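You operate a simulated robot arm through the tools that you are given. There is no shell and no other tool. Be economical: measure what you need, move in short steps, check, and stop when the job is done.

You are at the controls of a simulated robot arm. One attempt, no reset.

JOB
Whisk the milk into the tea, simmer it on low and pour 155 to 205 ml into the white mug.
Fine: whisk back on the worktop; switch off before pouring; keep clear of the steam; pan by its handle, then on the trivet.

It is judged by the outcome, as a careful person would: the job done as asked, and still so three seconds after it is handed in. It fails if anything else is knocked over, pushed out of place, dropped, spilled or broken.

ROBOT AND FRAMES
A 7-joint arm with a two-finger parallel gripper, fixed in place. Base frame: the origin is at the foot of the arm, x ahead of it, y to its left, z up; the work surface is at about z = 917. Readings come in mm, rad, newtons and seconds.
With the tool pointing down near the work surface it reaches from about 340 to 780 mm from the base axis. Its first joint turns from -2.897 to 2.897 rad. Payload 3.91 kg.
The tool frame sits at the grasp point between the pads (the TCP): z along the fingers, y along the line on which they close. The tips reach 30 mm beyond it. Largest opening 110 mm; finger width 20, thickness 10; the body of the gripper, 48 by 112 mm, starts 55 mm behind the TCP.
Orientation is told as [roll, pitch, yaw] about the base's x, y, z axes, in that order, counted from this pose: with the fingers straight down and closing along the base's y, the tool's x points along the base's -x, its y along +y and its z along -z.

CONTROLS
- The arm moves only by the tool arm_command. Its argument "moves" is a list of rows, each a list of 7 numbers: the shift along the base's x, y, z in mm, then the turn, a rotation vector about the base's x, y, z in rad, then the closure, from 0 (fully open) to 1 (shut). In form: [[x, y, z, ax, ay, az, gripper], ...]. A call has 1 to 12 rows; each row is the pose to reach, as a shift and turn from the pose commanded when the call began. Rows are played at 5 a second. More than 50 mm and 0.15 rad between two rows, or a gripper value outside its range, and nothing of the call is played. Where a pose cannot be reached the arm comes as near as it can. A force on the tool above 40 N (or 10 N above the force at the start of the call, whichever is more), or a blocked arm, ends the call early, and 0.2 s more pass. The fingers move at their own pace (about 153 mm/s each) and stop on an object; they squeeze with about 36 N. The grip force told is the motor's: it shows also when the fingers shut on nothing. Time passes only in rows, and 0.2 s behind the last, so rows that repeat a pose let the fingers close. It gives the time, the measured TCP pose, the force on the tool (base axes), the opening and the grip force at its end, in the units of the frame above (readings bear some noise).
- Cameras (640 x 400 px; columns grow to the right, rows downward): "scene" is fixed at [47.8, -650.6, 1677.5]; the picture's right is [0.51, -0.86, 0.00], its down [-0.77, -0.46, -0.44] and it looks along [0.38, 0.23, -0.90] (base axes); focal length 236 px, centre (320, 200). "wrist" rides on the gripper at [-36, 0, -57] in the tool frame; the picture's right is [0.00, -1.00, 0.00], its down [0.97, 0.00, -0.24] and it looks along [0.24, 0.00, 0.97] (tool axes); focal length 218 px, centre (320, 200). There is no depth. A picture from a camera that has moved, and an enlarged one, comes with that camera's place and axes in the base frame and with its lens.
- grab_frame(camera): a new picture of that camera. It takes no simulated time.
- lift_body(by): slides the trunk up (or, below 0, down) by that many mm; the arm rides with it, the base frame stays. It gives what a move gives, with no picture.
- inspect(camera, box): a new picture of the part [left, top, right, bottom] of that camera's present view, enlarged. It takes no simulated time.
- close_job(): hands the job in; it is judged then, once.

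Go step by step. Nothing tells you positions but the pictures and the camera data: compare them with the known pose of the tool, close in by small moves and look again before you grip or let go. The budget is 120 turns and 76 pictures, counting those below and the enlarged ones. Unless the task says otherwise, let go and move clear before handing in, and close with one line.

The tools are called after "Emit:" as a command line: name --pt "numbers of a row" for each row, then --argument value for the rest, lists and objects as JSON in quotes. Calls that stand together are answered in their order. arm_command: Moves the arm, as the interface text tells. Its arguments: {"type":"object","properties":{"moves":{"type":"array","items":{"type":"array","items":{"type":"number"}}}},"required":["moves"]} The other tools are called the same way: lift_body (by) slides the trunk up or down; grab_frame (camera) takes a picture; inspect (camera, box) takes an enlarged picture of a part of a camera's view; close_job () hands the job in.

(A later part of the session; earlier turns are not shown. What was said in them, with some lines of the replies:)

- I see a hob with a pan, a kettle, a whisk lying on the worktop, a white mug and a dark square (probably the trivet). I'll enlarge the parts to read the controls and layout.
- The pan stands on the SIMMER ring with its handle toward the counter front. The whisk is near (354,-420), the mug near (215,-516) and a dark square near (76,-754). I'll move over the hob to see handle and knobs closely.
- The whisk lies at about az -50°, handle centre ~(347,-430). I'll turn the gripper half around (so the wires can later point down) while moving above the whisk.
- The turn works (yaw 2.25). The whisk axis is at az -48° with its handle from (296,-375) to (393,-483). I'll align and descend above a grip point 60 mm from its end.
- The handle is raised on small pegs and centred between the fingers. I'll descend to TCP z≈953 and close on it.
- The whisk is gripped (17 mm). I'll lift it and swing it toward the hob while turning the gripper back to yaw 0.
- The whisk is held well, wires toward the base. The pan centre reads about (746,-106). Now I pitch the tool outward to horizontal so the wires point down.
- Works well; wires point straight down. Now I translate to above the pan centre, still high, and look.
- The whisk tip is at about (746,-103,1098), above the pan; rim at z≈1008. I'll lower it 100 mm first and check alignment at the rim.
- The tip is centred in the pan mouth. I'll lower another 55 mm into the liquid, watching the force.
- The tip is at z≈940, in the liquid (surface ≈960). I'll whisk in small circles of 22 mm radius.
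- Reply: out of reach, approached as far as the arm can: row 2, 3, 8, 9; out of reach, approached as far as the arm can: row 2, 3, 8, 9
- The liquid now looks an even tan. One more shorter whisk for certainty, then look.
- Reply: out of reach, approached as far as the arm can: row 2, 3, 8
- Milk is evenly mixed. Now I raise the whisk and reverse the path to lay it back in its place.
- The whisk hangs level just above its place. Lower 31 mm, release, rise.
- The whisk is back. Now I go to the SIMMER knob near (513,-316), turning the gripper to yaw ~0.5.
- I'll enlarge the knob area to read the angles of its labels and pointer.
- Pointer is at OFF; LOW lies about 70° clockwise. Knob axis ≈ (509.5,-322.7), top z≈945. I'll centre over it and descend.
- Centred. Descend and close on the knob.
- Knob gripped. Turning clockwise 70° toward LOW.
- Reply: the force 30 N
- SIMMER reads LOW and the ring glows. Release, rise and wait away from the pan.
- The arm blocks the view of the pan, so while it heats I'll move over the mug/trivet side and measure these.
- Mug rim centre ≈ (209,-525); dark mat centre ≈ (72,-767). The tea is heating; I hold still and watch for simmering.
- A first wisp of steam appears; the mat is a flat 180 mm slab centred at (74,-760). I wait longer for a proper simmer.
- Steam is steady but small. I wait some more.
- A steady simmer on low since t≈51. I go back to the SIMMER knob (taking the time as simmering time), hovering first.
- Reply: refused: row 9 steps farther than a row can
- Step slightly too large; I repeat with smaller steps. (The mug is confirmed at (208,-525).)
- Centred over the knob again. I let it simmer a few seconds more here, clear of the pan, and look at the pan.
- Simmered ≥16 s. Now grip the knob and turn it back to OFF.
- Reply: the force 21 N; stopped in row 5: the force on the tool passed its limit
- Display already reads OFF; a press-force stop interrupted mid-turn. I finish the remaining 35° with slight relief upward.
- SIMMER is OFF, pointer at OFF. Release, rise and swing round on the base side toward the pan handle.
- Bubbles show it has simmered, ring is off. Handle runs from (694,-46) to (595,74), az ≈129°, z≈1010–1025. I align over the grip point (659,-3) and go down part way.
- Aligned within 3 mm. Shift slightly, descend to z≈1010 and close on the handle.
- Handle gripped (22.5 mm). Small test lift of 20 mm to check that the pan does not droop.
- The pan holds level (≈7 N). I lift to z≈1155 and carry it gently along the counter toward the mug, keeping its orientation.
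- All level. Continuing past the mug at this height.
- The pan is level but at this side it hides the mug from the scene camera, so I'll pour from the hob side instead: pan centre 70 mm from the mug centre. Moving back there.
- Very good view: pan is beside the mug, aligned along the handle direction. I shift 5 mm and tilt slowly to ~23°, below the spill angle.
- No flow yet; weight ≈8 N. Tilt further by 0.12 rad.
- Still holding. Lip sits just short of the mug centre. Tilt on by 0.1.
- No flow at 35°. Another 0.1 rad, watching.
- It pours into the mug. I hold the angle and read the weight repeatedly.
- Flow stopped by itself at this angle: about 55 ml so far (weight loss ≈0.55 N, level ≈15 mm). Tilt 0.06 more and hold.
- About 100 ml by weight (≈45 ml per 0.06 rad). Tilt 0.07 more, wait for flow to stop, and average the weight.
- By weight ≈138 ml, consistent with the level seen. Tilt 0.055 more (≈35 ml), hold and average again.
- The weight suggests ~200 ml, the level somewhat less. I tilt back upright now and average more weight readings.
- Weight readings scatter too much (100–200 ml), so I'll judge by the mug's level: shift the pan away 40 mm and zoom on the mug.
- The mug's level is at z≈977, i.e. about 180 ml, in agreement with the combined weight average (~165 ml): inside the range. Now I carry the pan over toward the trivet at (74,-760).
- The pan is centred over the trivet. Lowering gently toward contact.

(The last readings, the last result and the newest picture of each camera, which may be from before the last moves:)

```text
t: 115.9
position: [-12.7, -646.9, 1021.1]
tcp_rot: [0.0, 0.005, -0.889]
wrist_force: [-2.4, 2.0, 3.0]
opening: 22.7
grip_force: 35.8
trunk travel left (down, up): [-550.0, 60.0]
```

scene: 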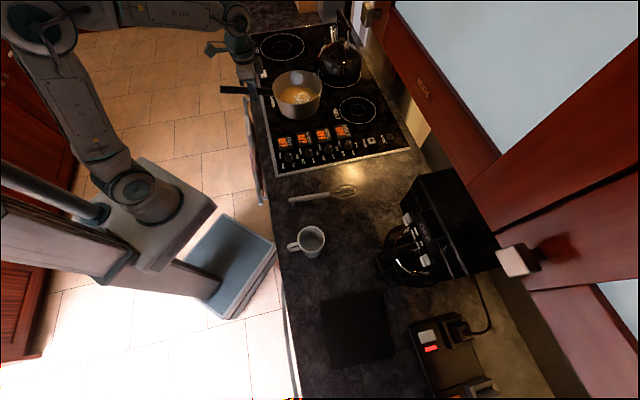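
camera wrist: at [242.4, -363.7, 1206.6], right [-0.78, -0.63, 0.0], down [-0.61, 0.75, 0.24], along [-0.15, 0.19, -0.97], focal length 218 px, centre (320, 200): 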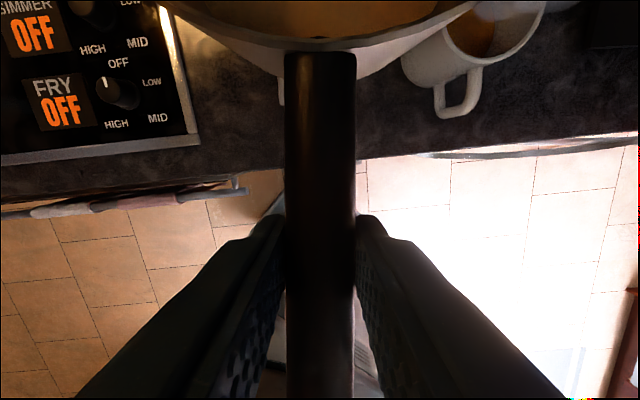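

Contact with the trivet (weight taken up at z≈1026). I ease up 3 mm and look before releasing.

Emit:
arm_command --pt "0 0 3 0 0 0 1" --pt "0 0 3 0 0 0 1"

Emit:
inspect --camera "scene" --box '[280, 250, 440, 370]'

Emit:
grab_frame --camera "wrist"

```text
t: 116.5
position: [-10.5, -646.8, 1022.3]
tcp_rot: [0.0, 0.009, -0.89]
wrist_force: [-0.2, 0.1, -5.7]
opening: 22.5
grip_force: 35.8
trunk travel left (down, up): [-550.0, 60.0]
```

```text
3.33 times, centred on (360, 310) of scene
camera zoom: at [47.8, -650.6, 1677.5], right [0.51, -0.86, 0.0], down [-0.77, -0.46, -0.44], along [0.38, 0.23, -0.9], focal length 785 px, centre (187, -167)
```

zoom: 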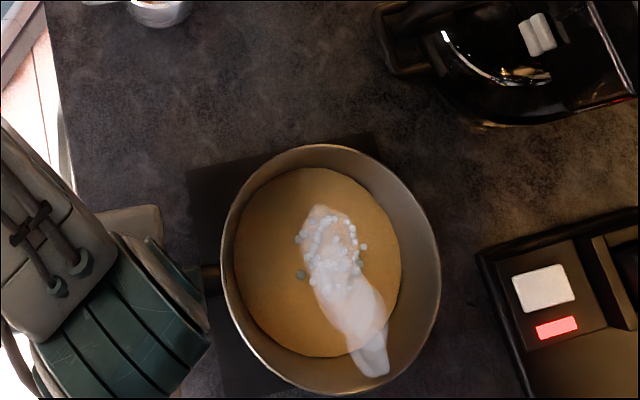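

```text
10 pictures are left
camera wrist: at [10.9, -674.2, 1078.7], right [-0.78, -0.63, 0.0], down [-0.61, 0.75, 0.25], along [-0.15, 0.19, -0.97], focal length 218 px, centre (320, 200)
```

wrist: 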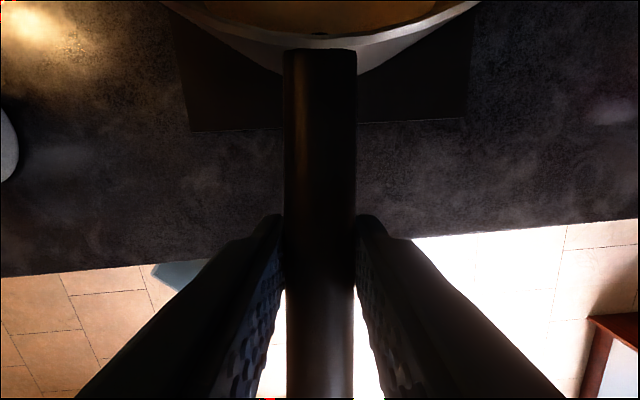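

The pan hovers barely above the trivet, centred. Lower 3 mm into contact, open slightly, then open more and check.

Emit:
arm_command --pt "0 0 -1.5 0 0 0 1" --pt "0 0 -3 0 0 0 1" --pt "0 0 -3 0 0 0 1" --pt "0 0 -3 0 0 0 0.8" --pt "0 0 -3 0 0 0 0.7" --pt "0 0 -3 0 0 0 0.6" --pt "0 0 -3 0 0 0 0.5" --pt "0 0 -3 0 0 0 0.5"

Emit:
grab_frame --camera "wrist"

```text
t: 118.3
position: [-10.4, -646.7, 1020.6]
tcp_rot: [-0.001, 0.006, -0.891]
wrist_force: [0.5, -0.5, 0.5]
opening: 55.0
grip_force: 0.0
trunk travel left (down, up): [-550.0, 60.0]
```

```text
9 pictures are left
camera wrist: at [10.4, -674.2, 1077.7], right [-0.78, -0.63, 0.0], down [-0.61, 0.75, 0.24], along [-0.15, 0.19, -0.97], focal length 218 px, centre (320, 200)
```

wrist: 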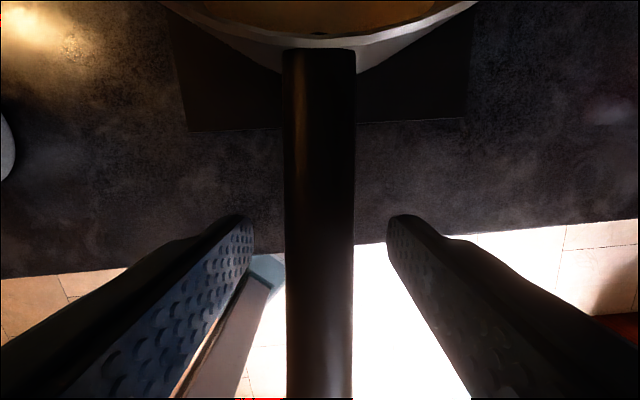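

The pan stands freely. I rise straight up and retreat toward the base, clear of steam.

Emit:
arm_command --pt "0 0 20 0 0 0 0.5" --pt "0 0 55 0 0 0 0.5" --pt "0 0 95 0 0 0 0.5" --pt "0 0 140 0 0 0 0.5" --pt "-5 30 170 0 0 0 0.5" --pt "-10 70 190 0 0 0 0.5" --pt "-15 115 200 0 0 0 0.5" --pt "-20 160 200 0 0 0 0.5" --pt "-20 200 200 0 0 0 0.5"

Emit:
grab_frame --camera "scene"

Emit:
inspect --camera "scene" --box '[288, 222, 336, 262]'

```text
t: 120.3
position: [-30.6, -446.8, 1224.4]
tcp_rot: [-0.002, 0.002, -0.891]
wrist_force: [-0.2, 0.9, -0.8]
opening: 55.0
grip_force: 0.0
trunk travel left (down, up): [-550.0, 60.0]
```

```text
8 pictures are left
```

scene: 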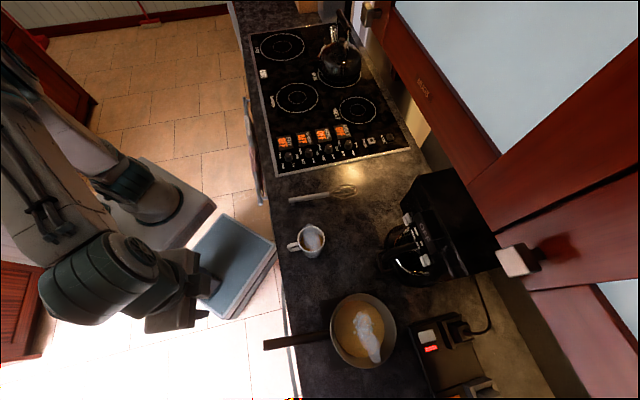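

```text
10.00 times, centred on (312, 242) of scene
camera zoom: at [47.8, -650.6, 1677.5], right [0.51, -0.86, 0.0], down [-0.77, -0.46, -0.44], along [0.38, 0.23, -0.9], focal length 2356 px, centre (400, -220)
```

zoom: 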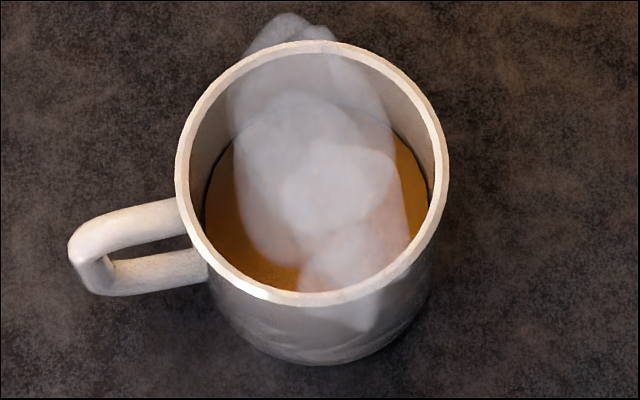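

Mug, whisk and pan are in place; level check again gives about 180 ml. Last check of the hob displays.

Emit:
inspect --camera "scene" --box '[250, 70, 410, 210]'

Emit:
inspect --camera "scene" --box '[260, 270, 440, 400]'

```text
2.86 times, centred on (330, 140) of scene
camera zoom: at [47.8, -650.6, 1677.5], right [0.51, -0.86, 0.0], down [-0.77, -0.46, -0.44], along [0.38, 0.23, -0.9], focal length 673 px, centre (291, 371)
```

zoom: 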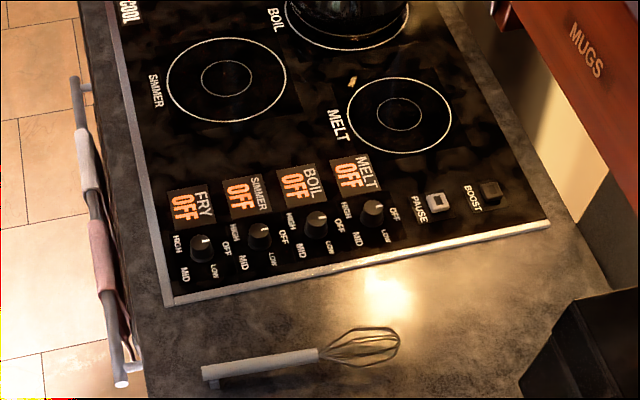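

```text
3.08 times, centred on (350, 335) of scene
camera zoom: at [47.8, -650.6, 1677.5], right [0.51, -0.86, 0.0], down [-0.77, -0.46, -0.44], along [0.38, 0.23, -0.9], focal length 725 px, centre (228, -215)
```

zoom: 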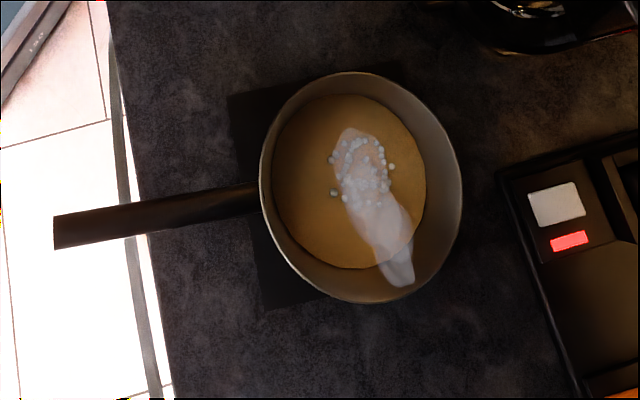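

All rings read OFF, the whisk is on the worktop, the pan is on the trivet, and the mug holds about 180 ml with no spill visible. I'm handing in.

Emit:
close_job

```text
The job is handed in.
```

I whisked the milk into the tea, simmered it on low, switched off, and poured about 180 ml into the white mug. That figure is an estimate from the mug's level; the weight readings were noisier and averaged about 165 ml. The whisk is back on the worktop, the pan is on the trivet, and I saw no spills.
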